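You operate a simulated robot arm through the tools that you are given. There is no shell and no other tool. Be economical: measure what you need, move in short steps, check, and stop when the job is done.

You run a simulated two-armed robot. Do the job below in one go: nothing can be reset, and whatever is moved stays where it is left.

TASK
Unstopper the oily brown bottle and stand it in soapy water.
Fine: hold the bottle while you pull; stopper on the drainer; two pumps of soap; the water stays in. Set down upright: brown stopper.

The check looks at the end state, three seconds after you hand in, the way a careful person would. Anything else that was tipped, shoved, dropped, spilled or broken makes it a failure. Lids that push on must go on centred and level and be pressed home; caps that screw on are set level and turned clockwise until they are tight.

THE ROBOT
Two 7-joint arms with two-finger parallel grippers on one trunk, on a base that drives. Base frame: it is fixed to the floor where the robot stands at the start and does not move with it; the origin is under the middle of the robot, x ahead of it, y to its left, z up; the surface under the hand at the start is at about z = 0.9. Readings come in m, degrees, newtons and seconds.
The left shoulder is at the start at [0.047, 0.182, 1.192], the right one opposite. With the tool pointing down near the work surface each hand reaches from about 0.26 to 0.72 m from the robot's upright axis, wherever it stands, measured 20 degrees to its own side. Places, roughly: black lever [0.8, 0.7, 1]; bottle neck [0.5, 0.1, 1]; brown bottle (7x7x16 cm) [0.5, 0.1, 1]; drainer [0.5, 1, 0.9]; plug switch [0.4, 0.8, 0.9]; red lever [0.8, 0.5, 1]; sink [0.6, 0.5, 0.8]; soap pump [0.7, 0.3, 1]. Payload 3.91 kg a hand.
Tool frame (each hand has its own): the origin (TCP) lies between the finger pads and is the grasp point; the fingertips stand 0.03 m ahead of it; z points along the fingers, y is the line along which they close. The gripper opens to 0.11 m. The fingers are 0.02 m wide and 0.01 m thick; the gripper's body (0.048 by 0.112 m) begins 0.055 m behind the TCP.
Orientation is that of the tool frame in the base frame, as [roll, pitch, yaw] about the fixed x, y, z axes, in that order (R = Rz(yaw) Ry(pitch) Rx(roll)). With the fingers straight down and closing along the base's y, the tool's x points along the base's -x, its y along +y and its z along -z.

THE INTERFACE
- The arms move only by the tool jog_arm. It takes "left_moves", "right_moves" or both (then of equal length, played together; a hand with none holds still); each is one flat list of numbers, 7 for each row, row after row: the turn, a rotation vector about the base's x, y, z in units of 90 degrees (1.0 is 90 degrees), then the shift along the base's x, y, z in units of 300 mm (1.0 is 300 mm), then the finger opening in m, from 0 to 0.11. In form: [wx, wy, wz, x, y, z, hand, wx, wy, wz, x, y, z, hand, ...]. A call has 1 to 12 rows; each row is the pose to reach, as a shift and turn from the pose commanded when the call began. A call with a number of a shift or a turn outside -1 to 1 is refused whole. A row lasts 0.2 s, in which the tool goes at most 0.05 m and 8.6 degrees; a call with a longer step from one row to the next is refused whole, and so is a gripper value outside its range. Where a pose cannot be reached the arm comes as near as it can. A force on the tool above 40 N (or 10 N above the force at the start of the call, whichever is more), or a blocked arm, ends the call early, and 0.2 s more pass. Each finger travels about 0.072 m/s and halts on what it meets, pressing with about 43 N; the grip force reading is that of the motor and also rises with nothing between the fingers. The clock runs only during rows and for 0.2 s after the last one: add rows that repeat a pose to give the fingers time. It gives the time, the measured TCP pose, the force on the tool (base axes), the opening and the grip force at its end, in the units of the frame above (readings bear some noise), with the torque about the TCP (base axes, N m) and any sound that the robot's microphone picked up, and new pictures: "show" is both (left out), scene, wrist or none (wrist: the cameras of the hands that moved).
- Cameras (640 x 400 px; columns grow to the right, rows downward): "scene" is now at [0.161, 0.0606, 1.3815]; the picture's right is [0.51, -0.86, 0.00], its down [-0.43, -0.26, -0.87] and it looks along [0.74, 0.44, -0.50] (base axes); focal length 214 px, centre (320, 200). "left" rides on the left gripper at [0.072, -0.017, -0.103] in its tool frame; the picture's right is [0.23, 0.97, 0.00], its down [-0.76, 0.18, -0.62] and it looks along [-0.61, 0.14, 0.78] (tool axes); focal length 222 px, centre (320, 200). "right" rides on the right gripper at [0.072, 0.017, -0.103] in its tool frame; the picture's right is [-0.23, 0.97, 0.00], its down [-0.76, -0.18, -0.62] and it looks along [-0.61, -0.14, 0.78] (tool axes); focal length 222 px, centre (320, 200).
- move_column(by): slides the trunk up (or, below 0, down) by that many m; the arms and the scene camera ride with it, the base frame stays. It gives what a move gives, with no picture.
- drive_base(legs): drives the robot by 1 to 6 legs, each [ahead, left, turn to the left] in m, m and degrees, along the robot's own axes; the way and the turn of a leg run together, so that a leg with both is an arc; at most 1.5 m and 180 degrees a leg. The arms and the cameras ride along, it lands a little off, and it stops where it bumps. It gives what a move gives, and a new picture of the scene camera.
- pan_tilt(pan, tilt): turns the head with the scene camera to pan (to the left, within 80 degrees either way) and tilt (down, from -29 to 69), counted from straight ahead of the robot. It gives what a move gives, and a new picture of the scene camera.
- pixel_to_xyz(camera, pixels): for up to 12 pixels [column, row] of the newest picture of that camera ("zoom" is the newest enlarged one), the place [x, y, z] in the base frame of the surface seen there, good to about 0.003 m, but the place of the scene camera against the robot may be out by one fixed shift of up to 0.025 m in any direction. No time passes.
- zoom(camera, box): a new picture of the part [left, top, right, bottom] of that camera's present view, enlarged. No time passes.
- close_job(): hands the job in; it is judged then, once.

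Keep the steps short. Do not move on a guess: measure, check each grasp and each placing, and mend mistakes. In all there are 80 turns and 260 pictures (those below and enlarged ones count). Leave the grippers open and the arms clear of the work at the hand-in unless told otherwise, and finish with a single line.

The tools are called as name(argument=value, ...) on one line, values as JSON. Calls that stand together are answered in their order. jog_arm: Moves the arms, as the interface text tells. Its arguments: {"type":"object","properties":{"left_moves":{"type":"array","items":{"type":"number"}},"right_moves":{"type":"array","items":{"type":"number"}},"show":{"type":"string","enum":["both","scene","wrist","none"]}},"required":[]} The other tools are called the same way: move_column (by) slides the trunk up or down; drive_base (legs) drives the base; pan_tilt (pan, tilt) turns the head that bears the scene camera; pixel_to_xyz (camera, pixels) gives the place of the surface under pixels of a picture; zoom (camera, box) takes an enlarged picture of a part of a camera's view; close_job () hands the job in.

At the start:

```text
t: 0.0
left_ee_pos: [0.2356, 0.2805, 1.3378]
left_tool_rot: [179.9, 0.0, 179.9]
left_force: [-0.2, 0.5, 0.7]
left_ft_torque: [-0.01, 0.01, 0.0]
left_opening: 0.1102
left_gripper_force: 0.0
right_ee_pos: [0.3634, -0.0304, 1.2929]
right_tool_rot: [180.0, -0.1, 180.0]
right_force: [0.8, 0.5, 0.1]
right_ft_torque: [-0.01, -0.02, -0.02]
right_opening: 0.1101
right_gripper_force: 0.0
trunk travel left (down, up): [-0.45, 0.064]
robot x, y, heading: [0.0001, -0.0048, 0.1]
head pan, tilt: [30.7, 30.0]
```

scene: 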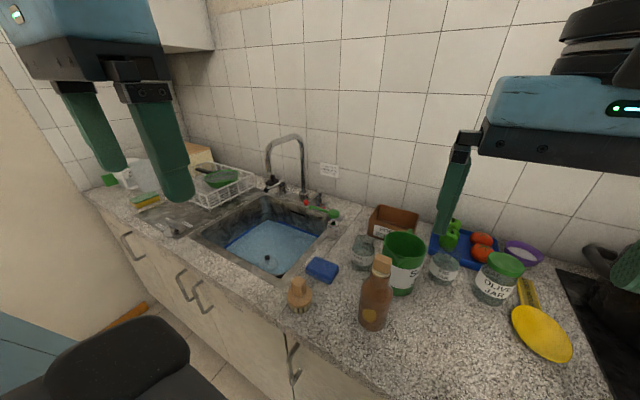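
right: 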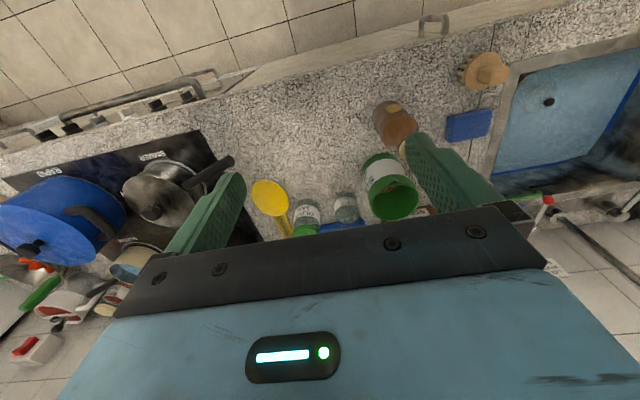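
left: 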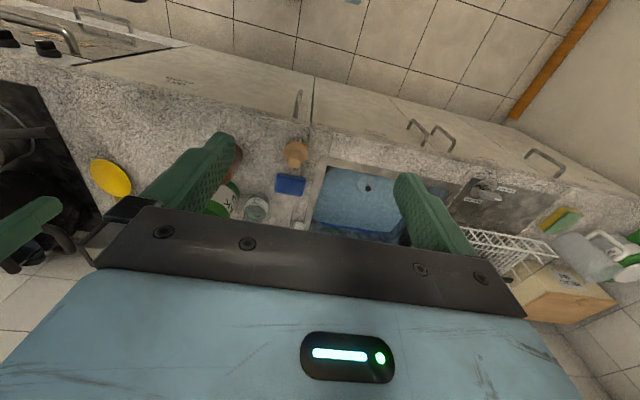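

The scene shows the brown bottle at about (376,300), the sink at (265,240) and the drainer at (220,180). I'll enlarge these areas to see details.

zoom(camera="scene", box=[270, 200, 450, 350])

zoom(camera="scene", box=[90, 130, 350, 290])

pixel_to_xyz(camera="scene", pixels=[[381, 258], [375, 300], [300, 283], [300, 300], [268, 250], [322, 268], [305, 203], [335, 213], [270, 183], [220, 180], [170, 215], [300, 140]])

```text
2.67 times, centred on (360, 275) of scene
```

zoom: 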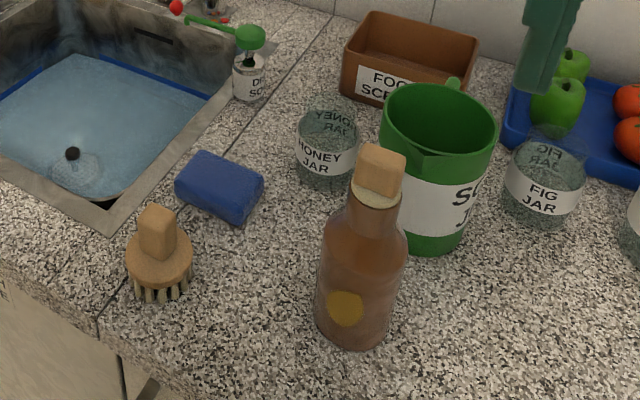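

```text
2.46 times, centred on (220, 210) of scene
```

zoom: 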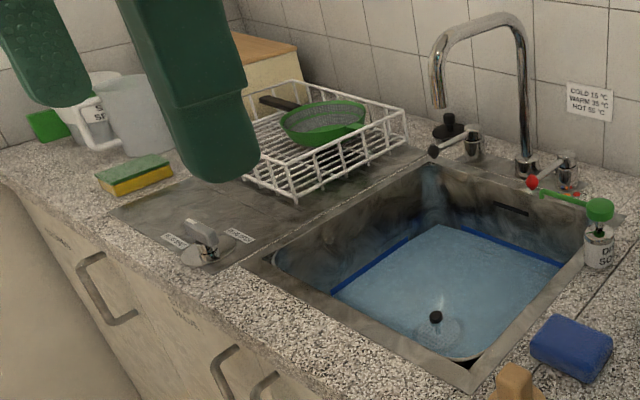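

```text
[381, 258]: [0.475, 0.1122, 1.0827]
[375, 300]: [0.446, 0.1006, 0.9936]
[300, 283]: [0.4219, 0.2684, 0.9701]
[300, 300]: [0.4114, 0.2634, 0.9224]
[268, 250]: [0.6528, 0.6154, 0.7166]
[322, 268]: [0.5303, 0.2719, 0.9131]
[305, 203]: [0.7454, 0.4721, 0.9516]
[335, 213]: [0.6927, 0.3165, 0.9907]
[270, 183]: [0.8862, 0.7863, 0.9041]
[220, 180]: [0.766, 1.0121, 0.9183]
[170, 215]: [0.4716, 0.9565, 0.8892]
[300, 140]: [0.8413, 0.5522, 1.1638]
```

I need to read the labels and find out if the sink holds water.

zoom(camera="scene", box=[150, 215, 210, 250])

zoom(camera="scene", box=[200, 190, 350, 285])

zoom(camera="scene", box=[255, 160, 355, 230])

pixel_to_xyz(camera="scene", pixels=[[267, 256], [280, 240], [240, 245], [295, 222], [262, 215], [200, 237], [285, 282], [330, 225], [255, 197], [268, 268], [225, 230], [310, 245]])

```text
10.67 times, centred on (180, 232) of scene
```

zoom: 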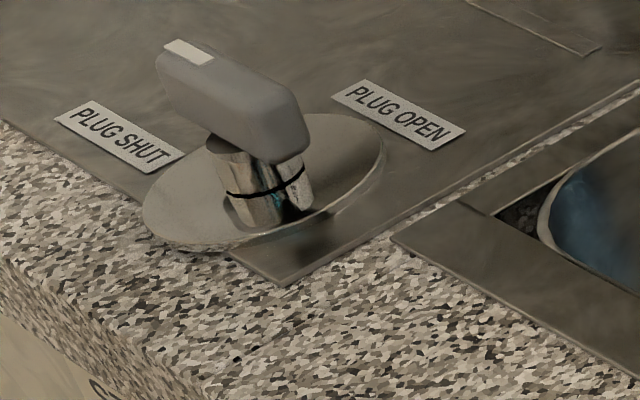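

```text
4.21 times, centred on (275, 238) of scene
```

zoom: 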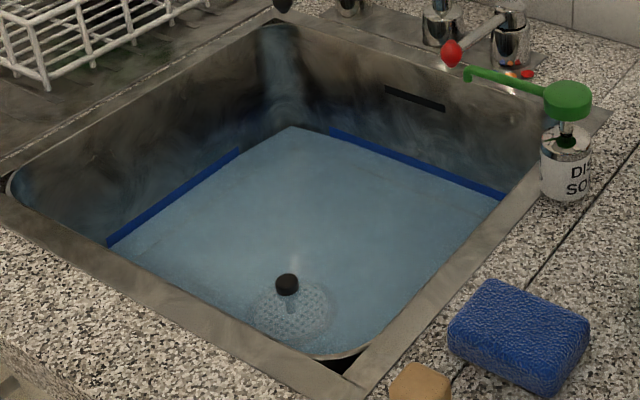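

```text
5.71 times, centred on (305, 195) of scene
```

zoom: 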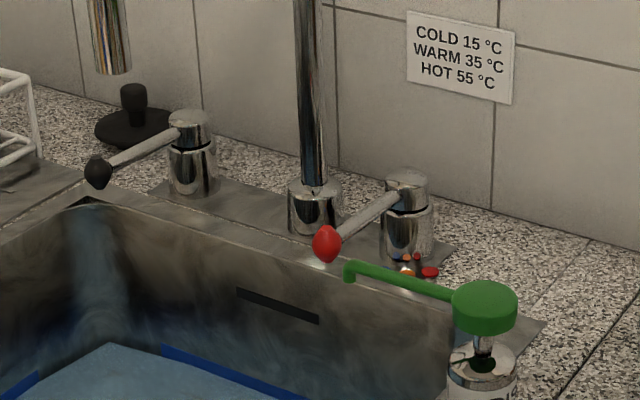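

```text
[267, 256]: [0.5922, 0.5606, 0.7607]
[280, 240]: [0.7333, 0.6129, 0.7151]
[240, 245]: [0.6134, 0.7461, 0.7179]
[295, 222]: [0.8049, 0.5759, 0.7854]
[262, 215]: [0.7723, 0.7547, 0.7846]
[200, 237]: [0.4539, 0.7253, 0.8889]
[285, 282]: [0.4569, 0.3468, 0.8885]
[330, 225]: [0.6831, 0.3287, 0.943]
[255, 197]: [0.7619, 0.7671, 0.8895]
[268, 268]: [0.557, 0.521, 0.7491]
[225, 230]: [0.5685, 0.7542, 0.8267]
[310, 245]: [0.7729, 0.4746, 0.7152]
```

pixel_to_xyz(camera="zoom", pixels=[[126, 100], [100, 172], [185, 110], [475, 210], [360, 250], [400, 200], [330, 230]])

pixel_to_xyz(camera="scene", pixels=[[233, 240], [305, 230], [300, 227], [318, 236], [268, 262], [270, 230], [255, 265], [285, 260]])

pan_tilt(pan=55, tilt=40)

```text
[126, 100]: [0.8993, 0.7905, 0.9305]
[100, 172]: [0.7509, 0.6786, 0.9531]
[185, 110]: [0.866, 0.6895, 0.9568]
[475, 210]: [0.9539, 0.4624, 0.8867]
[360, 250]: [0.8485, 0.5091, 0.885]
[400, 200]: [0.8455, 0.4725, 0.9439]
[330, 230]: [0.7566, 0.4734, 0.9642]
```

```text
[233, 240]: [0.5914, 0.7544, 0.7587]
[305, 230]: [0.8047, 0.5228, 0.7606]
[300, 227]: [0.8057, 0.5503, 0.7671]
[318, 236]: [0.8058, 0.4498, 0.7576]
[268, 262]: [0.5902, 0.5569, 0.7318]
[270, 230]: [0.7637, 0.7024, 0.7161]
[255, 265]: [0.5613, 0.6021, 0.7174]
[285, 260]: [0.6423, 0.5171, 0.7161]
```

```text
t: 0.9
left_ee_pos: [0.2357, 0.2793, 1.3378]
left_tool_rot: [180.0, 0.0, 180.0]
left_force: [-0.4, -0.2, 0.0]
left_ft_torque: [0.02, 0.01, -0.04]
left_opening: 0.11
left_gripper_force: 0.0
right_ee_pos: [0.3651, -0.0302, 1.2903]
right_tool_rot: [-179.9, 0.0, 179.6]
right_force: [13.1, 16.5, -13.3]
right_ft_torque: [-2.15, 0.22, -1.8]
right_opening: 0.1098
right_gripper_force: 0.1
trunk travel left (down, up): [-0.45, 0.064]
robot x, y, heading: [0.0009, 0.0013, 0.1]
head pan, tilt: [55.0, 40.0]
```

scene: 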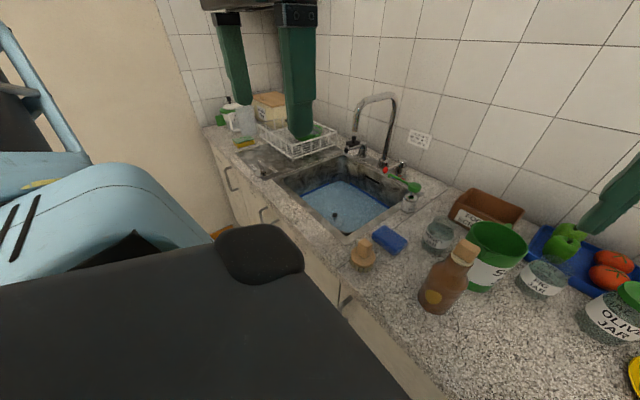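

The right hand reads some force after the head turned, so I'll watch it. The sink floor reads z≈0.716 and the blue line on the wall about 0.76. I'll bring the left wrist camera over the sink to judge the water and the plug.

pan_tilt(pan=30, tilt=35)

jog_arm(left_moves=[0, 0, 0, 0.08, 0.105, -0.05, 0.11, 0, 0, 0, 0.16, 0.21, -0.1, 0.11, 0, 0, 0, 0.24, 0.315, -0.15, 0.11, 0, 0, 0, 0.32, 0.42, -0.2, 0.11, 0, 0, 0, 0.4, 0.525, -0.25, 0.11, 0, 0, 0, 0.48, 0.63, -0.3, 0.11, 0, 0, 0, 0.55, 0.73, -0.33, 0.11, 0, 0, 0, 0.55, 0.73, -0.33, 0.11], show="wrist")

```text
t: 1.8
left_ee_pos: [0.2364, 0.2808, 1.3374]
left_tool_rot: [-180.0, -0.1, 179.9]
left_force: [-0.1, 0.2, -0.5]
left_ft_torque: [0.02, 0.0, -0.01]
left_opening: 0.1099
left_gripper_force: 0.1
right_ee_pos: [0.3634, -0.0297, 1.2927]
right_tool_rot: [180.0, -0.1, -180.0]
right_force: [-0.5, 0.0, 0.0]
right_ft_torque: [-0.01, 0.02, 0.01]
right_opening: 0.1102
right_gripper_force: 0.0
trunk travel left (down, up): [-0.45, 0.064]
robot x, y, heading: [0.0001, 0.0029, 0.2]
head pan, tilt: [30.0, 35.0]
```

scene: 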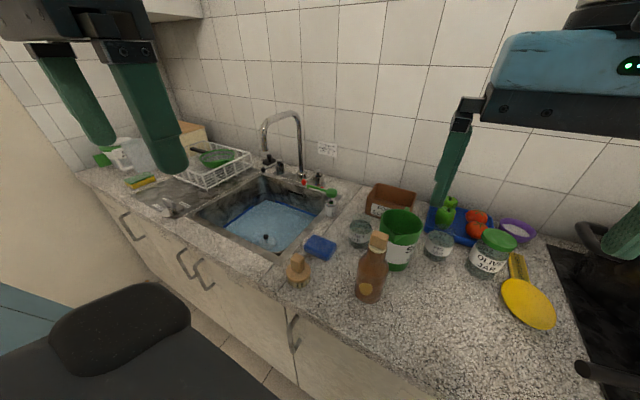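

```text
t: 3.6
left_ee_pos: [0.4019, 0.4988, 1.2389]
left_tool_rot: [180.0, 0.0, 180.0]
left_force: [-0.5, 0.1, 0.2]
left_ft_torque: [-0.02, 0.01, 0.03]
left_opening: 0.1099
left_gripper_force: 0.0
right_ee_pos: [0.3643, -0.03, 1.2924]
right_tool_rot: [180.0, 0.1, -180.0]
right_force: [0.4, 0.5, 0.5]
right_ft_torque: [-0.03, -0.01, 0.01]
right_opening: 0.1099
right_gripper_force: 0.1
trunk travel left (down, up): [-0.45, 0.064]
robot x, y, heading: [-0.001, -0.0023, 0.0]
head pan, tilt: [30.0, 35.0]
```

left: 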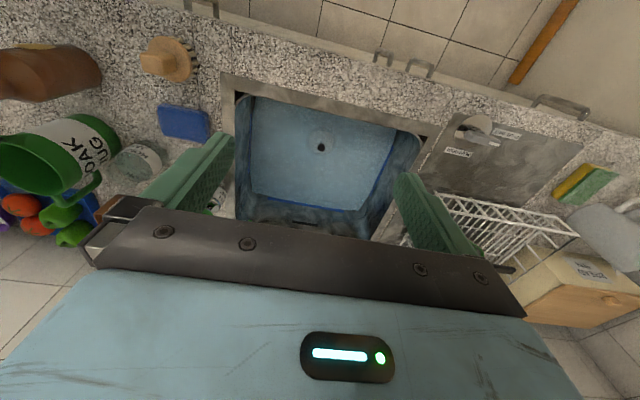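

zoom(camera="left", box=[220, 70, 440, 240])

zoom(camera="left", box=[440, 105, 540, 165])

pixel_to_xyz(camera="left", pixels=[[320, 147], [320, 160], [280, 170], [350, 190], [388, 160], [378, 195], [500, 170], [480, 118], [470, 155], [222, 100], [430, 130]])

```text
2.35 times, centred on (330, 155) of left
```

zoom: 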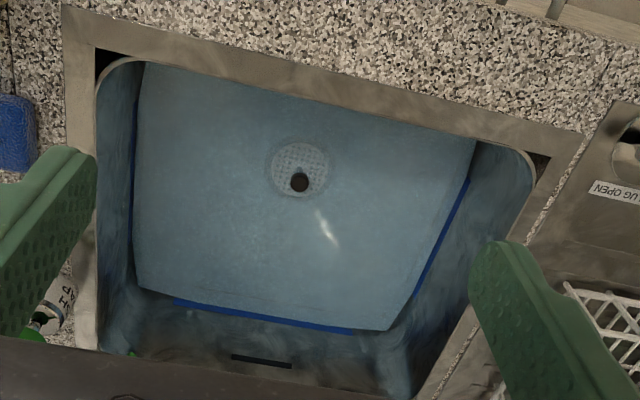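

```text
6.40 times, centred on (490, 135) of left
```

zoom: 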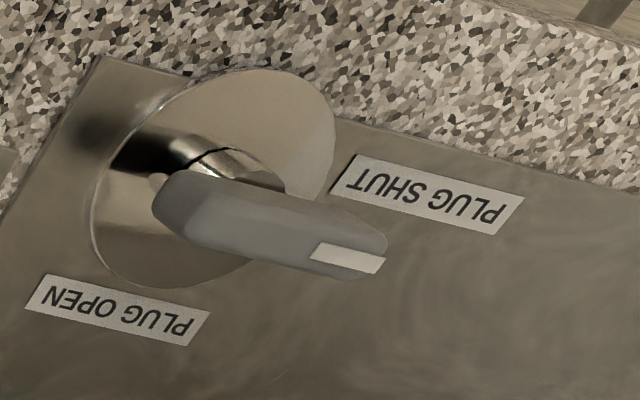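

```text
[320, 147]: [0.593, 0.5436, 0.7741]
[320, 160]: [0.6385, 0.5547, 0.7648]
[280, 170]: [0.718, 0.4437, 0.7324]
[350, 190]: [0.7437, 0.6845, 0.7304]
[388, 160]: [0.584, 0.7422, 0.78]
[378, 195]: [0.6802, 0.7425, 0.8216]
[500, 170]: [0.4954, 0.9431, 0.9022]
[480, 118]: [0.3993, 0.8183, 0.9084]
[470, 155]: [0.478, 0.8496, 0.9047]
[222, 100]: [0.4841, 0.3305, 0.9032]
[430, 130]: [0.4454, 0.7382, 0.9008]
```

The pale-blue flat area looks like a shallow surface at z≈0.73, with a blue line on the wall above it. I'll measure the plug lever and labels, then lower the left camera for a closer look.

pixel_to_xyz(camera="zoom", pixels=[[347, 258], [180, 200], [430, 195], [118, 310], [240, 250], [215, 170], [230, 80], [100, 240], [335, 130], [180, 285]])

pixel_to_xyz(camera="left", pixels=[[320, 152], [322, 156], [330, 164], [333, 170], [336, 174], [310, 147], [310, 140], [320, 133], [300, 110], [255, 160], [352, 208]])

jog_arm(left_moves=[0, 0, 0, 0.05, 0, -0.15, 0.11, 0, 0, 0, 0.1, 0, -0.3, 0.11, 0, 0, 0, 0.13, 0, -0.45, 0.11, 0, 0, 0, 0.13, 0, -0.6, 0.11, 0, 0, 0, 0.13, 0, -0.6, 0.11], show="wrist")

zoom(camera="left", box=[200, 60, 440, 210])

```text
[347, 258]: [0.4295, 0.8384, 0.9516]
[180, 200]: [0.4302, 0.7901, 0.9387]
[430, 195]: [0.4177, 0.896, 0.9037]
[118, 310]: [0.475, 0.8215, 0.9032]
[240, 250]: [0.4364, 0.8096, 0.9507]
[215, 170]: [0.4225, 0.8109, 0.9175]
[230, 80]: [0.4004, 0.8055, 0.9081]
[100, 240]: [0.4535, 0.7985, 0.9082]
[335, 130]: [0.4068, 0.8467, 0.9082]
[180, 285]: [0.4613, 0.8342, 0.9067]
```

```text
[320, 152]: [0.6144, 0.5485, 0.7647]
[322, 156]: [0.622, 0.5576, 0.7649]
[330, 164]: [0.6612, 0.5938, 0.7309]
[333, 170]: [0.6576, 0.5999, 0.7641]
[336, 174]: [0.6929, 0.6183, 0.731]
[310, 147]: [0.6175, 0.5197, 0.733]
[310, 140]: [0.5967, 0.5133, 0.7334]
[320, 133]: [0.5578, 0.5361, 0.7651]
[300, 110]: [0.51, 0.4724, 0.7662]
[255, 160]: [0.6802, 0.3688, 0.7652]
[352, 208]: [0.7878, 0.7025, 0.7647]
```

```text
t: 4.8
left_ee_pos: [0.4385, 0.5, 1.0593]
left_tool_rot: [180.0, 0.0, -180.0]
left_force: [-0.1, 0.5, 0.3]
left_ft_torque: [0.02, 0.01, 0.01]
left_opening: 0.11
left_gripper_force: 0.0
right_ee_pos: [0.3641, -0.0298, 1.2926]
right_tool_rot: [179.9, 0.1, -180.0]
right_force: [0.0, 0.2, -0.2]
right_ft_torque: [0.03, 0.0, 0.02]
right_opening: 0.1099
right_gripper_force: 0.0
trunk travel left (down, up): [-0.45, 0.064]
robot x, y, heading: [-0.0013, 0.0007, 0.1]
head pan, tilt: [30.0, 35.0]
```

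left: 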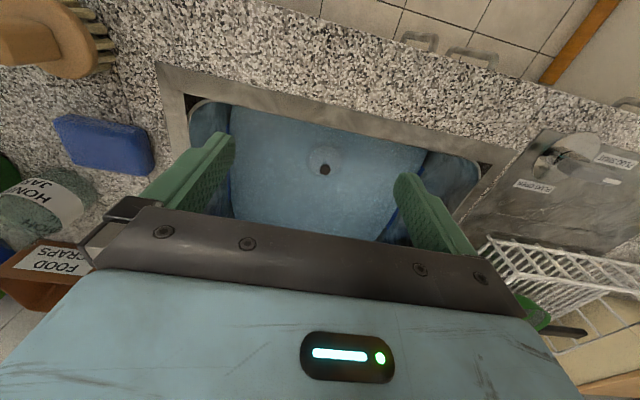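

```text
2.67 times, centred on (320, 135) of left
```

zoom: 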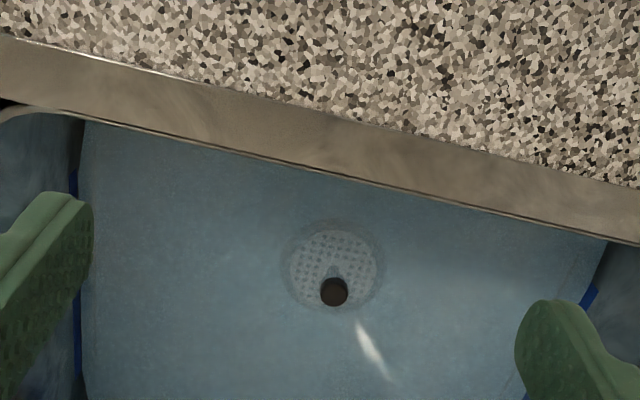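

Depth samples in the sink come out at either 0.765 (water surface) or 0.731 (floor), so there is about 3.4 cm of water. The plug lever points at the SHUT label, so I won't touch the sink or taps. The scene camera reads about +0.016 in y and −0.013 in z off. Next I'll measure the bottle and its neighbours from the right wrist camera.

zoom(camera="right", box=[330, 60, 530, 230])

zoom(camera="scene", box=[330, 220, 430, 310])

pixel_to_xyz(camera="right", pixels=[[408, 145], [395, 122], [385, 108], [390, 170], [390, 200], [375, 160], [468, 125], [485, 65], [345, 205], [400, 180]])

pixel_to_xyz(camera="scene", pixels=[[379, 236], [379, 248], [377, 256], [372, 270], [370, 285], [368, 298], [400, 215], [400, 262], [360, 225], [297, 258], [320, 247], [330, 205]])

```text
2.35 times, centred on (430, 145) of right
```

zoom: 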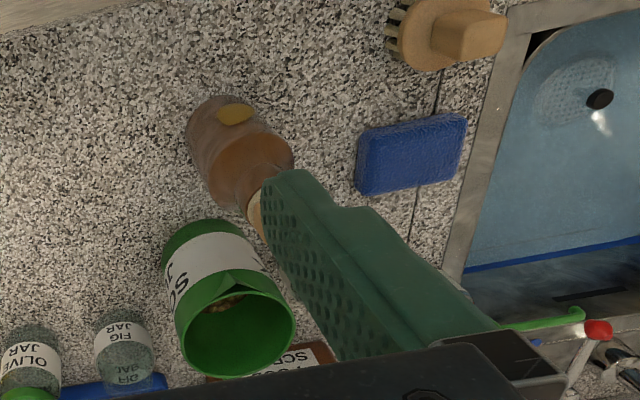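

```text
4.44 times, centred on (380, 265) of scene
```

zoom: 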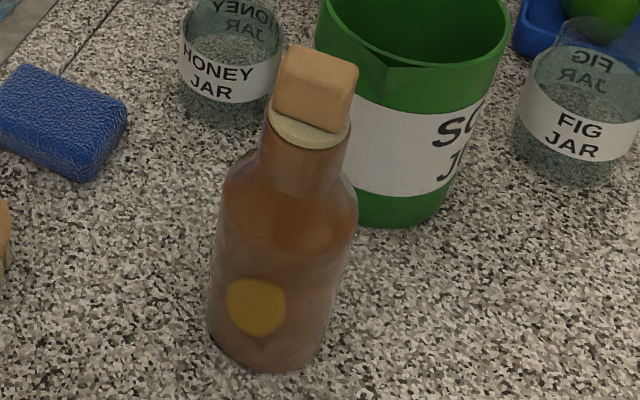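

```text
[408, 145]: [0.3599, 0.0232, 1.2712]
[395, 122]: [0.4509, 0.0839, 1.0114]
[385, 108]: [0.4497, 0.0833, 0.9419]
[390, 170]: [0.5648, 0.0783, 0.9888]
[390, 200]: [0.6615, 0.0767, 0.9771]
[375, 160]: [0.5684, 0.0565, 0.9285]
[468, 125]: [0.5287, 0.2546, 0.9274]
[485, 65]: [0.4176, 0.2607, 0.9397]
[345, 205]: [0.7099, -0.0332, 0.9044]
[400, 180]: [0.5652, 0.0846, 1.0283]
```

```text
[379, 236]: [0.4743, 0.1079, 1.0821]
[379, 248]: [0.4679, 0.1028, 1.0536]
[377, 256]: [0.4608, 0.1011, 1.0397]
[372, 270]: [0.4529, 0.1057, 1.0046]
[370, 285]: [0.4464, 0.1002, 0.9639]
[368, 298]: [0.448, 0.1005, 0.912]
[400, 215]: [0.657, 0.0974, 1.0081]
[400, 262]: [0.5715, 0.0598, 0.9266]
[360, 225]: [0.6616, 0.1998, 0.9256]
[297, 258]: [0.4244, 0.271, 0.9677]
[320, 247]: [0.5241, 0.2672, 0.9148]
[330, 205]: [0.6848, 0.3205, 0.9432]
```

The bottle axis is near [0.48, 0.085], with the counter at 0.902, the shoulder at about 1.01 and the stopper about 1.06–1.10. The jug front is at x≈0.565. I'll turn the right hand to point along +y, closing along x with its camera on top, starting high up.

jog_arm(right_moves=[0.055, 0.055, -0.055, 0.025, -0.0275, -0.0167, 0.11, 0.11, 0.11, -0.11, 0.05, -0.055, -0.0333, 0.11, 0.165, 0.165, -0.165, 0.075, -0.0825, -0.05, 0.11, 0.22, 0.22, -0.22, 0.1, -0.11, -0.0667, 0.11, 0.275, 0.275, -0.275, 0.125, -0.1375, -0.0833, 0.11, 0.33, 0.33, -0.33, 0.15, -0.165, -0.1, 0.11, 0.385, 0.385, -0.385, 0.175, -0.1925, -0.1167, 0.11, 0.44, 0.44, -0.44, 0.2, -0.22, -0.133, 0.11, 0.495, 0.495, -0.495, 0.225, -0.2475, -0.15, 0.11, 0.55, 0.55, -0.55, 0.25, -0.275, -0.167, 0.11, 0.605, 0.605, -0.605, 0.275, -0.3025, -0.183, 0.11, 0.66, 0.66, -0.66, 0.3, -0.33, -0.2, 0.11], show="both")

```text
t: 7.4
left_ee_pos: [0.4392, 0.4994, 1.0589]
left_tool_rot: [180.0, 0.0, -180.0]
left_force: [0.4, 0.6, -0.4]
left_ft_torque: [0.02, 0.02, 0.02]
left_opening: 0.11
left_gripper_force: 0.1
right_ee_pos: [0.4536, -0.1308, 1.2332]
right_tool_rot: [140.0, -76.1, 140.0]
right_force: [-0.2, -0.5, -0.1]
right_ft_torque: [0.0, 0.0, 0.03]
right_opening: 0.1102
right_gripper_force: 0.2
trunk travel left (down, up): [-0.45, 0.064]
robot x, y, heading: [-0.0002, -0.0008, 0.0]
head pan, tilt: [30.0, 35.0]
```

scene: 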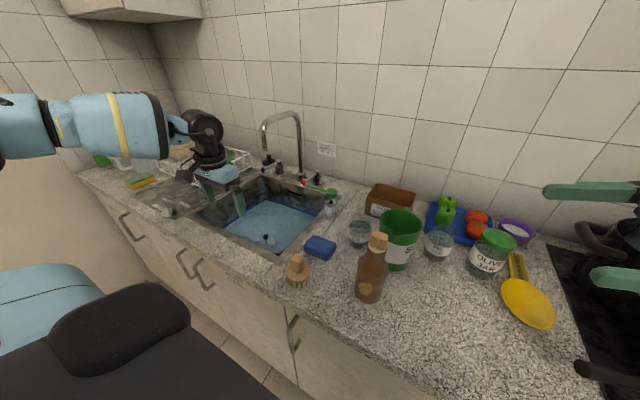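
right: 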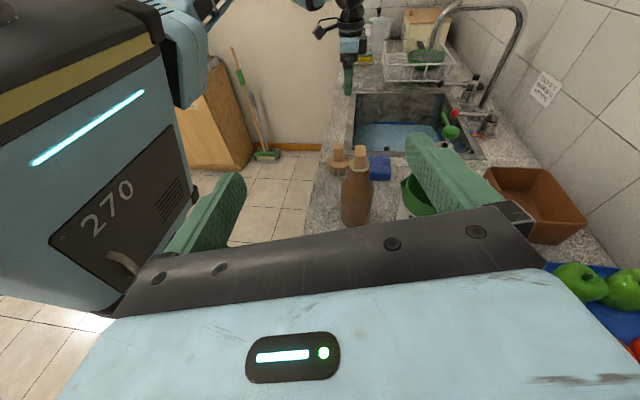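

The turn works. I'll check what lies under the path: the spoon at (528,303) and the dark handle at (590,370).

pixel_to_xyz(camera="scene", pixels=[[528, 303], [515, 262], [505, 290], [585, 368], [600, 375], [630, 380], [555, 280], [490, 250], [400, 330], [500, 390], [580, 280], [610, 240]])

jog_arm(right_moves=[0.037, 0.037, -0.037, 0, 0, -0.05, 0.11, 0.074, 0.074, -0.074, 0, 0, -0.1, 0.11, 0.11, 0.11, -0.11, 0, 0, -0.15, 0.11, 0.11, 0.11, -0.11, 0, 0, -0.15, 0.11], show="both")

```text
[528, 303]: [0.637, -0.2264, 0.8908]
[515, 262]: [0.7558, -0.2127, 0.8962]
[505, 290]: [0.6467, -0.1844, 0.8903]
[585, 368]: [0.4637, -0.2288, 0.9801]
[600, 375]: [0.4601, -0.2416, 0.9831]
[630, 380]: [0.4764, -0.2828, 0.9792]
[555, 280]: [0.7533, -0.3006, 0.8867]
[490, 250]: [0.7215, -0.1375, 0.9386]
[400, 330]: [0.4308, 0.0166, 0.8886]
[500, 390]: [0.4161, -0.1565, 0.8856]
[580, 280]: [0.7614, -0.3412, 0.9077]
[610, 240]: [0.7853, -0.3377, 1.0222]
```

```text
t: 8.4
left_ee_pos: [0.4388, 0.5011, 1.0601]
left_tool_rot: [179.9, 0.0, -180.0]
left_force: [0.0, 0.6, 0.5]
left_ft_torque: [-0.02, -0.01, -0.02]
left_opening: 0.11
left_gripper_force: 0.0
right_ee_pos: [0.4534, -0.1295, 1.1876]
right_tool_rot: [-62.8, -89.9, -27.3]
right_force: [0.0, -0.8, -0.2]
right_ft_torque: [0.01, -0.02, 0.0]
right_opening: 0.1099
right_gripper_force: 0.1
trunk travel left (down, up): [-0.45, 0.064]
robot x, y, heading: [-0.0019, 0.0, -0.1]
head pan, tilt: [30.0, 35.0]
```

scene: 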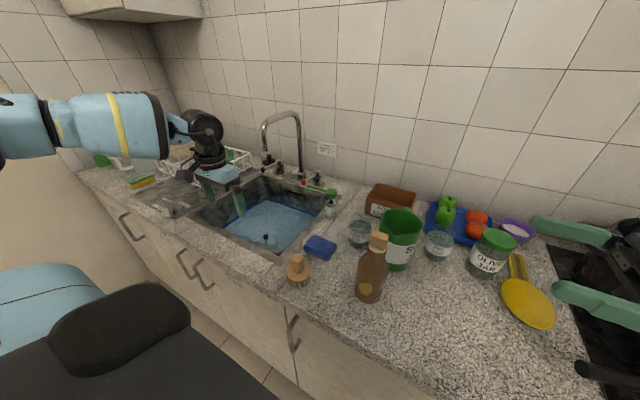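
right: 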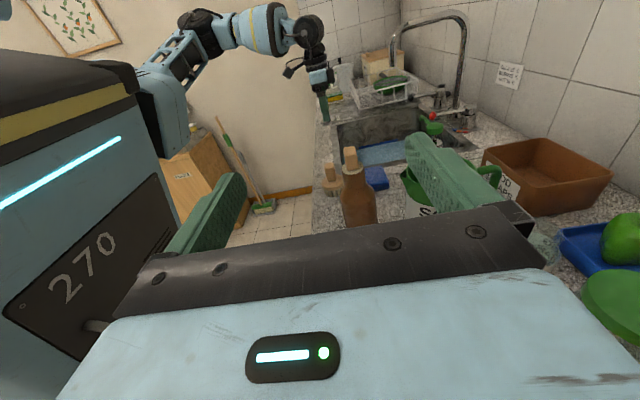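

A pan handle sits at about [0.46, −0.24, 0.99], just where the right wrist would go. So I'll approach the bottle diagonally from the front: turn the hand −45° about z and move to a stand-off at [0.395, 0.0], still high.

jog_arm(right_moves=[0, 0, -0.083, -0.033, 0.072, -0.02, 0.11, 0, 0, -0.167, -0.065, 0.143, -0.04, 0.11, 0, 0, -0.25, -0.0975, 0.215, -0.06, 0.11, 0, 0, -0.333, -0.13, 0.287, -0.08, 0.1, 0, 0, -0.417, -0.1625, 0.36, -0.1, 0.09, 0, 0, -0.5, -0.195, 0.432, -0.125, 0.09, 0, 0, -0.5, -0.195, 0.432, -0.125, 0.09], show="both")

```text
t: 10.0
left_ee_pos: [0.4398, 0.4997, 1.0602]
left_tool_rot: [179.9, 0.0, -180.0]
left_force: [0.5, 0.0, -0.3]
left_ft_torque: [-0.03, 0.01, 0.03]
left_opening: 0.1099
left_gripper_force: 0.0
right_ee_pos: [0.402, 0.0043, 1.1492]
right_tool_rot: [-100.6, -89.9, -34.5]
right_force: [0.1, 0.3, 1.0]
right_ft_torque: [0.0, 0.01, 0.01]
right_opening: 0.0901
right_gripper_force: 0.1
right hand out of reach, approached as far as the arm can: row 3, 6, 7
trunk travel left (down, up): [-0.45, 0.064]
robot x, y, heading: [-0.003, 0.0002, -0.0]
head pan, tilt: [30.0, 35.0]
```

scene: 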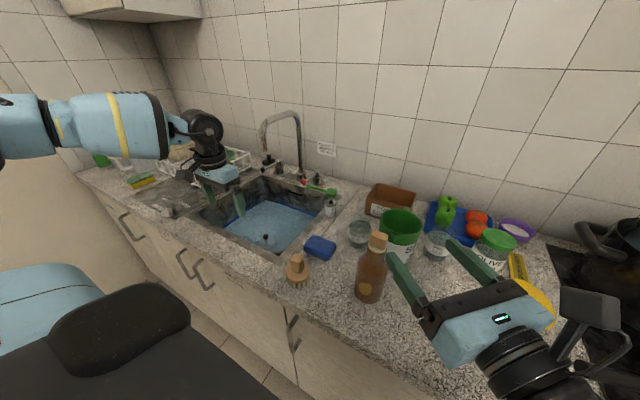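
right: 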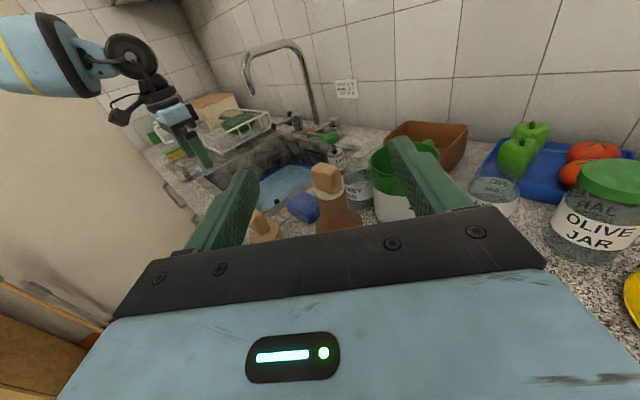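

The bottle stands between the fingers at (335,205). I'll measure it in this picture.

zoom(camera="right", box=[260, 140, 420, 240])

pixel_to_xyz(camera="right", pixels=[[328, 170], [328, 185], [330, 198], [333, 210], [318, 210], [348, 210], [338, 225], [322, 225], [355, 225], [316, 180], [340, 180]])

```text
4.00 times, centred on (340, 190) of right
```

zoom: 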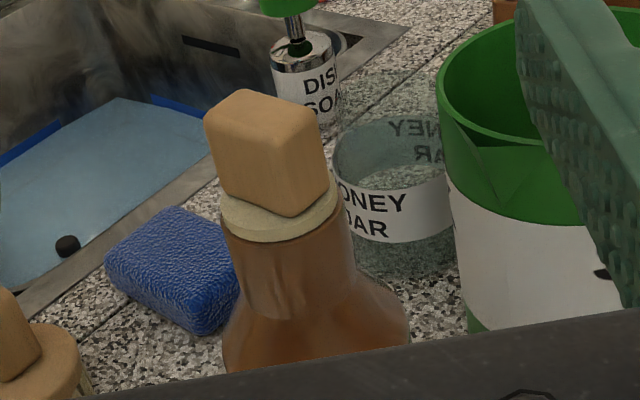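

```text
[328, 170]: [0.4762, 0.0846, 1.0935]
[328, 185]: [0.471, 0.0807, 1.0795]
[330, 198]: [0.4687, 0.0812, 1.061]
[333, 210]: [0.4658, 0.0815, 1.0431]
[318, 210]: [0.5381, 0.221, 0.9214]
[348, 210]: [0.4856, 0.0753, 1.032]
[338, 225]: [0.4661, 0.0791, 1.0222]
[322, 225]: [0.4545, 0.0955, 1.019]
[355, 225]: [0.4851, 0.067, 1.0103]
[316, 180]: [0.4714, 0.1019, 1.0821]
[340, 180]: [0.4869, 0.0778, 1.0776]
```

The neck axis works out at about [0.478, 0.092]. I'll lower the right hand at the stand-off to z≈0.98.

jog_arm(right_moves=[0, 0, 0, 0, 0, -0.142, 0.09, 0, 0, 0, 0, 0, -0.284, 0.09, 0, 0, 0, 0, 0, -0.426, 0.09, 0, 0, 0, 0, 0, -0.567, 0.09, 0, 0, 0, 0, 0, -0.567, 0.09], show="both")

```text
t: 10.7
left_ee_pos: [0.4392, 0.4996, 1.0601]
left_tool_rot: [-179.9, 0.0, 179.9]
left_force: [0.7, 1.2, -0.1]
left_ft_torque: [0.02, 0.04, 0.0]
left_opening: 0.1098
left_gripper_force: 0.0
right_ee_pos: [0.4269, -0.0034, 1.1013]
right_tool_rot: [58.2, -78.4, 166.4]
right_force: [0.7, 0.6, -0.4]
right_ft_torque: [0.01, -0.04, 0.01]
right_opening: 0.0902
right_gripper_force: 0.1
trunk travel left (down, up): [-0.45, 0.064]
robot x, y, heading: [-0.0006, -0.003, -0.0]
head pan, tilt: [30.0, 35.0]
stopped in row 3 (right hand): the arm was blocked; the commanded pose is now the measured one
```

scene: 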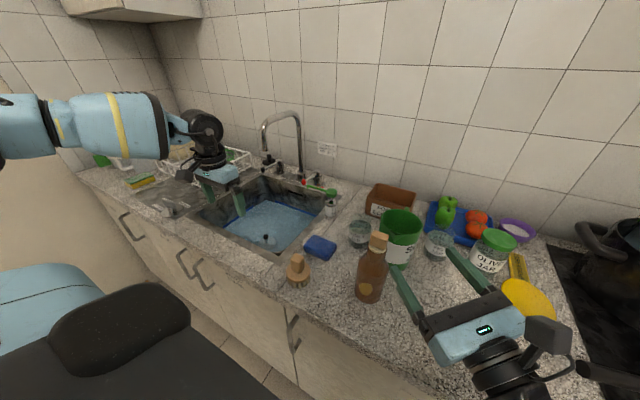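
right: 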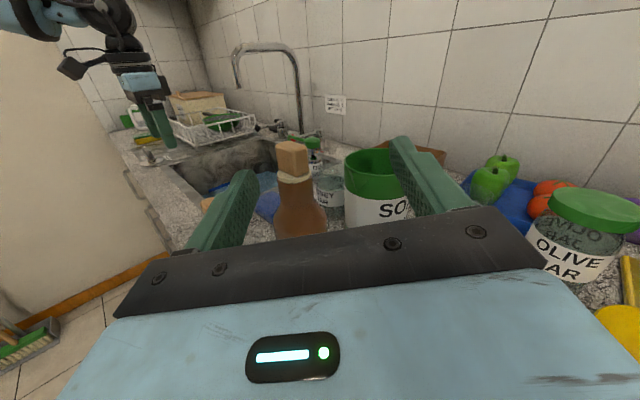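

The arm was blocked, and its forearm is close to the pan handle. I'll enlarge that spot before anything else.

zoom(camera="scene", box=[420, 250, 640, 400])

jog_arm(right_moves=[0, 0, 0, 0, 0, 0.1, 0.09, 0, 0, 0, 0, 0, 0.2, 0.09, 0, 0, 0, 0, 0, 0.3, 0.09], show="none")

pan_tilt(pan=-10, tilt=45)

```text
2.67 times, centred on (530, 325) of scene
```

zoom: 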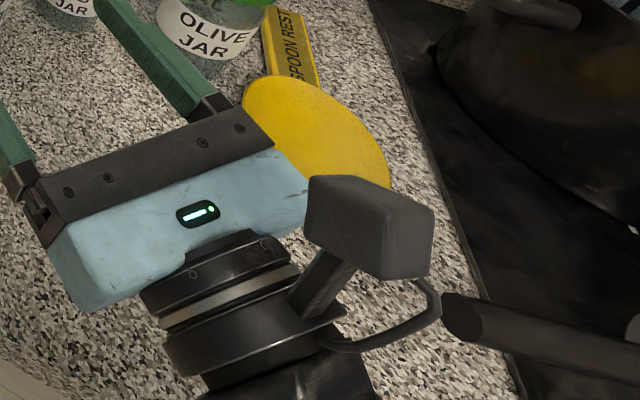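

```text
t: 11.4
left_ee_pos: [0.4386, 0.4995, 1.0604]
left_tool_rot: [-179.9, -0.1, -179.9]
left_force: [0.1, 0.7, 0.0]
left_ft_torque: [-0.06, -0.03, 0.01]
left_opening: 0.1101
left_gripper_force: 0.0
right_ee_pos: [0.4337, -0.0194, 1.1225]
right_tool_rot: [94.2, -73.0, 130.1]
right_force: [0.2, -0.7, 0.5]
right_ft_torque: [-0.01, 0.02, -0.01]
right_opening: 0.09
right_gripper_force: 0.1
trunk travel left (down, up): [-0.45, 0.064]
robot x, y, heading: [-0.0001, 0.0, -0.1]
head pan, tilt: [30.0, 35.0]
stopped in row 3 (right hand): the arm was blocked; the commanded pose is now the measured one
```

```text
t: 12.5
left_ee_pos: [0.4388, 0.4995, 1.0587]
left_tool_rot: [179.9, 0.0, 180.0]
left_force: [0.2, 1.0, 0.4]
left_ft_torque: [0.0, 0.0, -0.02]
left_opening: 0.11
left_gripper_force: 0.1
right_ee_pos: [0.4348, -0.0211, 1.1236]
right_tool_rot: [94.3, -72.9, 130.1]
right_force: [0.4, -0.4, 0.2]
right_ft_torque: [0.0, -0.02, 0.01]
right_opening: 0.0898
right_gripper_force: 0.0
trunk travel left (down, up): [-0.45, 0.064]
robot x, y, heading: [0.0035, -0.0013, 0.1]
head pan, tilt: [-10.0, 45.0]
```

scene: 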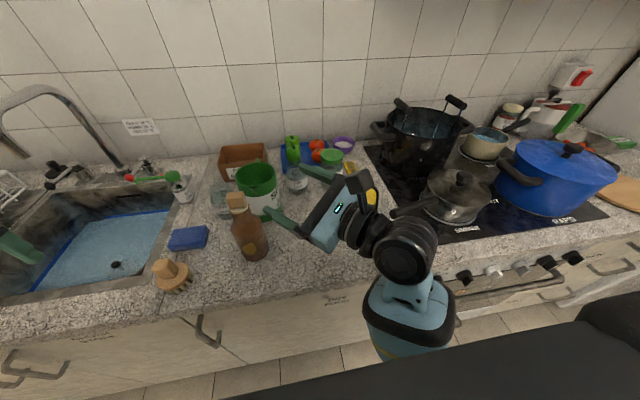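

The pan on the stove looks undisturbed. The arm is folded too tightly for this grasp, so I'll drive back 0.10 m and then left 0.12 m to get a natural forward reach.

drive_base(legs=[[-0.12, 0, 0], [0, 0.12, 0]])

```text
t: 15.0
left_ee_pos: [0.3166, 0.62, 1.0594]
left_tool_rot: [-180.0, 0.0, -179.9]
left_force: [-0.1, 0.6, 0.7]
left_ft_torque: [-0.02, 0.04, -0.01]
left_opening: 0.1101
left_gripper_force: 0.1
right_ee_pos: [0.3116, 0.1006, 1.1234]
right_tool_rot: [94.4, -73.0, 130.1]
right_force: [0.4, -0.7, -0.1]
right_ft_torque: [0.04, -0.03, -0.02]
right_opening: 0.09
right_gripper_force: 0.1
trunk travel left (down, up): [-0.45, 0.064]
robot x, y, heading: [-0.1201, 0.1179, -0.0]
head pan, tilt: [-10.0, 45.0]
```

scene: 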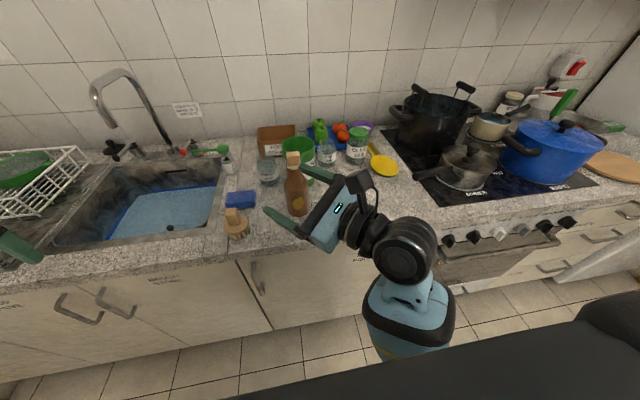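

The right hand is rolled about 17° and points 45° to the left. I'll level it, yaw it so it points 30° left of forward, and move it to a stand-off.

jog_arm(right_moves=[0.05, 0.039, -0.055, 0.03, -0.08, -0.025, 0.09, 0.1, 0.078, -0.11, 0.06, -0.16, -0.05, 0.09, 0.1515, 0.1165, -0.167, 0.095, -0.235, -0.08, 0.09, 0.1515, 0.1165, -0.167, 0.095, -0.235, -0.08, 0.09], show="both")

```text
t: 15.7
left_ee_pos: [0.3169, 0.6195, 1.0598]
left_tool_rot: [-180.0, 0.0, -179.9]
left_force: [0.2, 0.2, -0.1]
left_ft_torque: [-0.04, 0.01, -0.01]
left_opening: 0.1098
left_gripper_force: 0.1
right_ee_pos: [0.3398, 0.0224, 1.0897]
right_tool_rot: [108.7, -73.5, 104.4]
right_force: [-1.3, 0.0, 0.3]
right_ft_torque: [-0.05, -0.01, 0.03]
right_opening: 0.09
right_gripper_force: 0.0
trunk travel left (down, up): [-0.45, 0.064]
robot x, y, heading: [-0.1215, 0.1207, 0.1]
head pan, tilt: [-10.0, 45.0]
stopped in row 3 (right hand): the arm was blocked; the commanded pose is now the measured one
```

scene: 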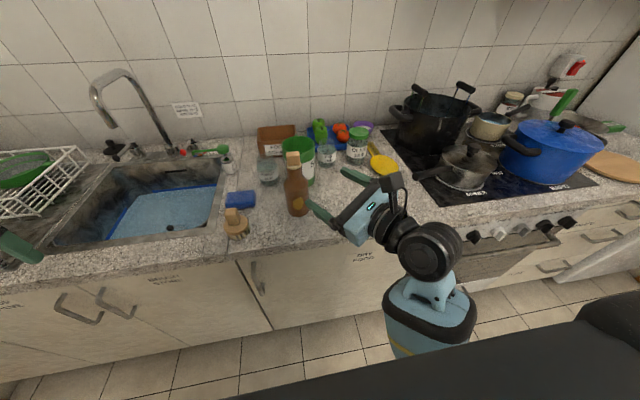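
right: 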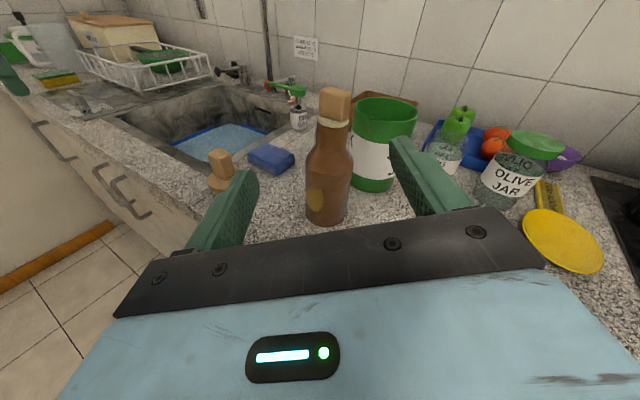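

Blocked again: this posture runs into joint limits. A better choice is a natural grasp with the hand pitched forward about 45° from straight down, closing along y. First I'll unwind the arm away from the bottle, with yaw back, raise and retreat.

jog_arm(right_moves=[0, 0, 0, -0.1, -0.03, 0.05, 0.09, 0, 0, 0.09, -0.15, -0.07, 0.12, 0.09, 0, 0, 0.18, -0.2, -0.12, 0.2, 0.09, 0, 0, 0.27, -0.2, -0.16, 0.28, 0.09, 0, 0, 0.36, -0.2, -0.2, 0.36, 0.09, 0, 0, 0.45, -0.2, -0.24, 0.43, 0.09, 0, 0, 0.54, -0.2, -0.3, 0.43, 0.09, 0, 0, 0.63, -0.2, -0.35, 0.43, 0.09], show="scene")

```text
t: 17.5
left_ee_pos: [0.3168, 0.6208, 1.0606]
left_tool_rot: [-179.9, 0.0, -179.9]
left_force: [0.1, 0.1, -0.1]
left_ft_torque: [0.0, 0.02, -0.02]
left_opening: 0.1101
left_gripper_force: 0.1
right_ee_pos: [0.2798, -0.0827, 1.2205]
right_tool_rot: [108.2, -73.7, 161.5]
right_force: [-0.7, 0.1, 0.5]
right_ft_torque: [-0.02, -0.02, 0.02]
right_opening: 0.0901
right_gripper_force: 0.0
right hand out of reach, approached as far as the arm can: row 1, 2, 3
trunk travel left (down, up): [-0.45, 0.064]
robot x, y, heading: [-0.1236, 0.1201, 0.2]
head pan, tilt: [-10.0, 45.0]
```

scene: 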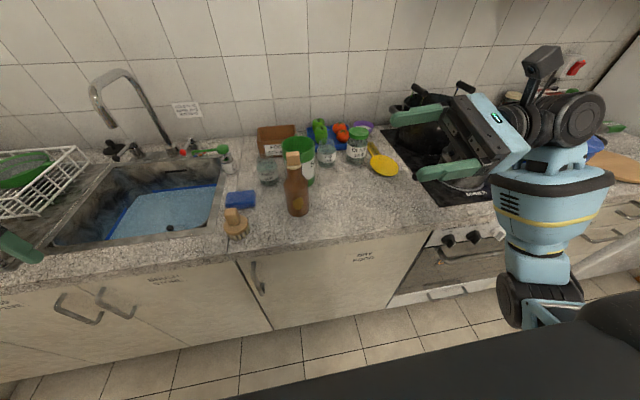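

Unwound to point along +y. Now I'll turn back toward fingers down.

jog_arm(right_moves=[-0.0615, -0.0462, 0.0512, 0.005, 0.02, 0.01, 0.09, -0.123, -0.0924, 0.1024, 0.01, 0.04, 0.02, 0.09, -0.1845, -0.1386, 0.1536, 0.015, 0.06, 0.03, 0.09, -0.246, -0.1848, 0.2048, 0.02, 0.08, 0.04, 0.09, -0.3075, -0.231, 0.256, 0.025, 0.1, 0.05, 0.09, -0.369, -0.2772, 0.3072, 0.03, 0.12, 0.06, 0.09, -0.4305, -0.3234, 0.3584, 0.035, 0.14, 0.07, 0.09, -0.492, -0.3696, 0.4096, 0.04, 0.16, 0.08, 0.09, -0.5535, -0.4158, 0.4608, 0.045, 0.18, 0.09, 0.09, -0.615, -0.462, 0.512, 0.05, 0.2, 0.1, 0.09, -0.6765, -0.5082, 0.5632, 0.055, 0.22, 0.1, 0.09, -0.738, -0.5544, 0.6144, 0.06, 0.24, 0.1, 0.09], show="scene")

```text
t: 20.1
left_ee_pos: [0.317, 0.6213, 1.0597]
left_tool_rot: [-180.0, -0.1, -179.9]
left_force: [-0.3, -0.2, -1.3]
left_ft_torque: [-0.02, -0.01, 0.02]
left_opening: 0.1104
left_gripper_force: 0.0
right_ee_pos: [0.2966, -0.0065, 1.2489]
right_tool_rot: [174.1, -4.4, 175.3]
right_force: [-0.4, -0.1, -0.6]
right_ft_torque: [-0.01, 0.01, 0.0]
right_opening: 0.0902
right_gripper_force: 0.1
trunk travel left (down, up): [-0.45, 0.064]
robot x, y, heading: [-0.1207, 0.1203, -0.1]
head pan, tilt: [-10.0, 45.0]
```

scene: 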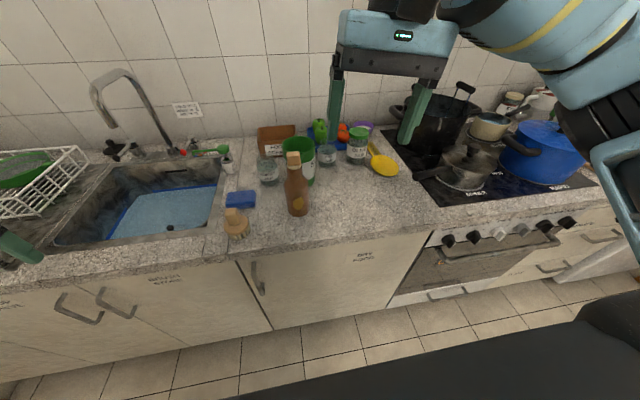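

Now I'll remove the residual tilt, pitch forward 45°, and go to a stand-off in front of the bottle.

jog_arm(right_moves=[-0.013, -0.091, 0.004, 0.018, 0.05, -0.077, 0.09, -0.026, -0.182, 0.008, 0.037, 0.1, -0.154, 0.09, -0.039, -0.273, 0.012, 0.055, 0.15, -0.231, 0.09, -0.052, -0.364, 0.016, 0.073, 0.2, -0.308, 0.09, -0.065, -0.455, 0.02, 0.092, 0.25, -0.385, 0.09, -0.078, -0.546, 0.0245, 0.11, 0.305, -0.463, 0.09, -0.078, -0.546, 0.0245, 0.11, 0.305, -0.463, 0.09], show="both")

```text
t: 21.7
left_ee_pos: [0.3163, 0.6197, 1.061]
left_tool_rot: [179.9, 0.0, 180.0]
left_force: [0.6, -0.5, -0.6]
left_ft_torque: [0.04, 0.01, 0.01]
left_opening: 0.1101
left_gripper_force: 0.0
right_ee_pos: [0.3281, 0.0826, 1.1113]
right_tool_rot: [179.1, 45.1, 179.7]
right_force: [0.4, -0.3, -0.3]
right_ft_torque: [0.0, -0.06, -0.02]
right_opening: 0.09
right_gripper_force: 0.1
trunk travel left (down, up): [-0.45, 0.064]
robot x, y, heading: [-0.1179, 0.118, 0.2]
head pan, tilt: [-10.0, 45.0]
```

scene: 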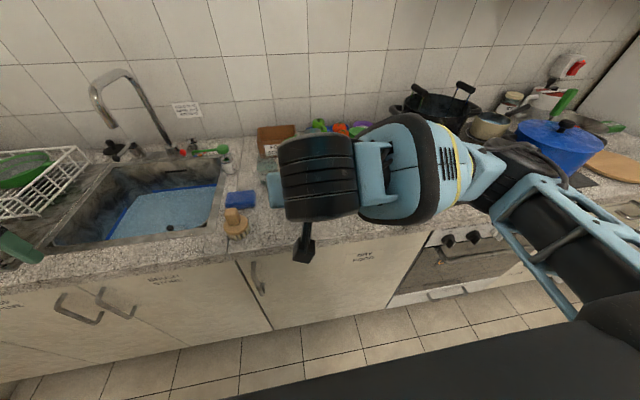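
right: 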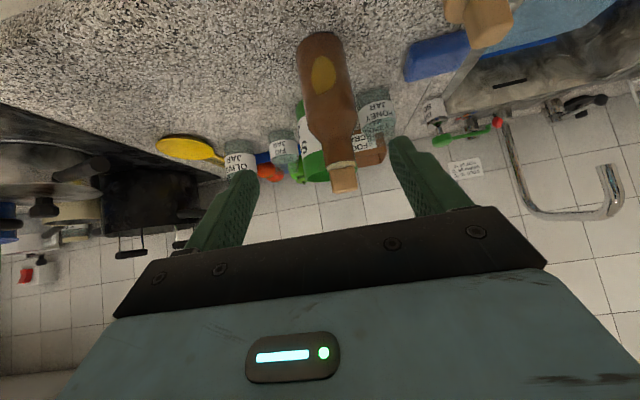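

The bottle runs between the fingers. I'll measure its sides in this view.

pixel_to_xyz(camera="right", pixels=[[325, 75], [330, 110], [312, 110], [348, 105], [335, 140], [342, 155], [343, 180], [332, 180], [356, 180], [341, 166], [303, 70], [347, 70]])

zoom(camera="right", box=[260, 30, 420, 200])

```text
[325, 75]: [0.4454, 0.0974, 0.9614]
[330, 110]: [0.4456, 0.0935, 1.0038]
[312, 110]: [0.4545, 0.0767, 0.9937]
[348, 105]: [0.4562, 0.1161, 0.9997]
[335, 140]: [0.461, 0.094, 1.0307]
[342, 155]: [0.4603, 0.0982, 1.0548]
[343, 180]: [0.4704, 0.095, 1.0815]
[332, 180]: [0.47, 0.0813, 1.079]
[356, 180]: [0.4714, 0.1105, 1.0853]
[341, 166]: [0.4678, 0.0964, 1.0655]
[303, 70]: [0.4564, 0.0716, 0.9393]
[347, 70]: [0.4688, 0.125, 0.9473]
```

```text
2.35 times, centred on (340, 115) of right
```

zoom: 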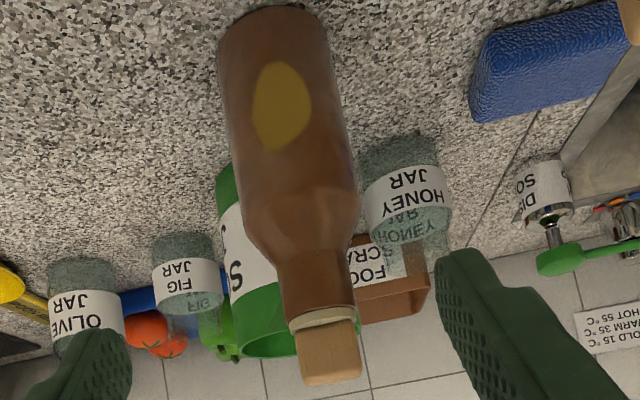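

The axis is at [0.478, 0.096] and the stopper faces lie along x/y. It spans about 3 cm in y, with z 1.066–1.10. I'll advance the right hand diagonally to grasp the body at [0.468, 0.096, 0.975].

jog_arm(right_moves=[0, 0, 0, 0.09, 0.042, -0.088, 0.09, 0, 0, 0, 0.185, 0.042, -0.181, 0.09, 0, 0, 0, 0.28, 0.042, -0.274, 0.09, 0, 0, 0, 0.37, 0.042, -0.363, 0.09, 0, 0, 0, 0.463, 0.042, -0.453, 0.09, 0, 0, 0, 0.463, 0.042, -0.453, 0.09], show="wrist")

```text
t: 23.1
left_ee_pos: [0.3169, 0.6192, 1.0606]
left_tool_rot: [180.0, 0.0, -180.0]
left_force: [-1.0, 0.2, 0.0]
left_ft_torque: [-0.02, 0.02, -0.01]
left_opening: 0.1098
left_gripper_force: 0.1
right_ee_pos: [0.4703, 0.0954, 0.9765]
right_tool_rot: [179.2, 45.1, 179.7]
right_force: [0.7, 0.6, -0.2]
right_ft_torque: [0.02, -0.02, -0.01]
right_opening: 0.0901
right_gripper_force: 0.0
trunk travel left (down, up): [-0.45, 0.064]
robot x, y, heading: [-0.1201, 0.12, 0.0]
head pan, tilt: [-10.0, 45.0]
```

right: 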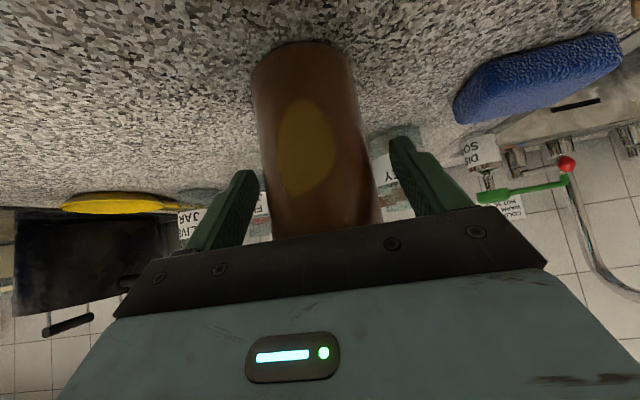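

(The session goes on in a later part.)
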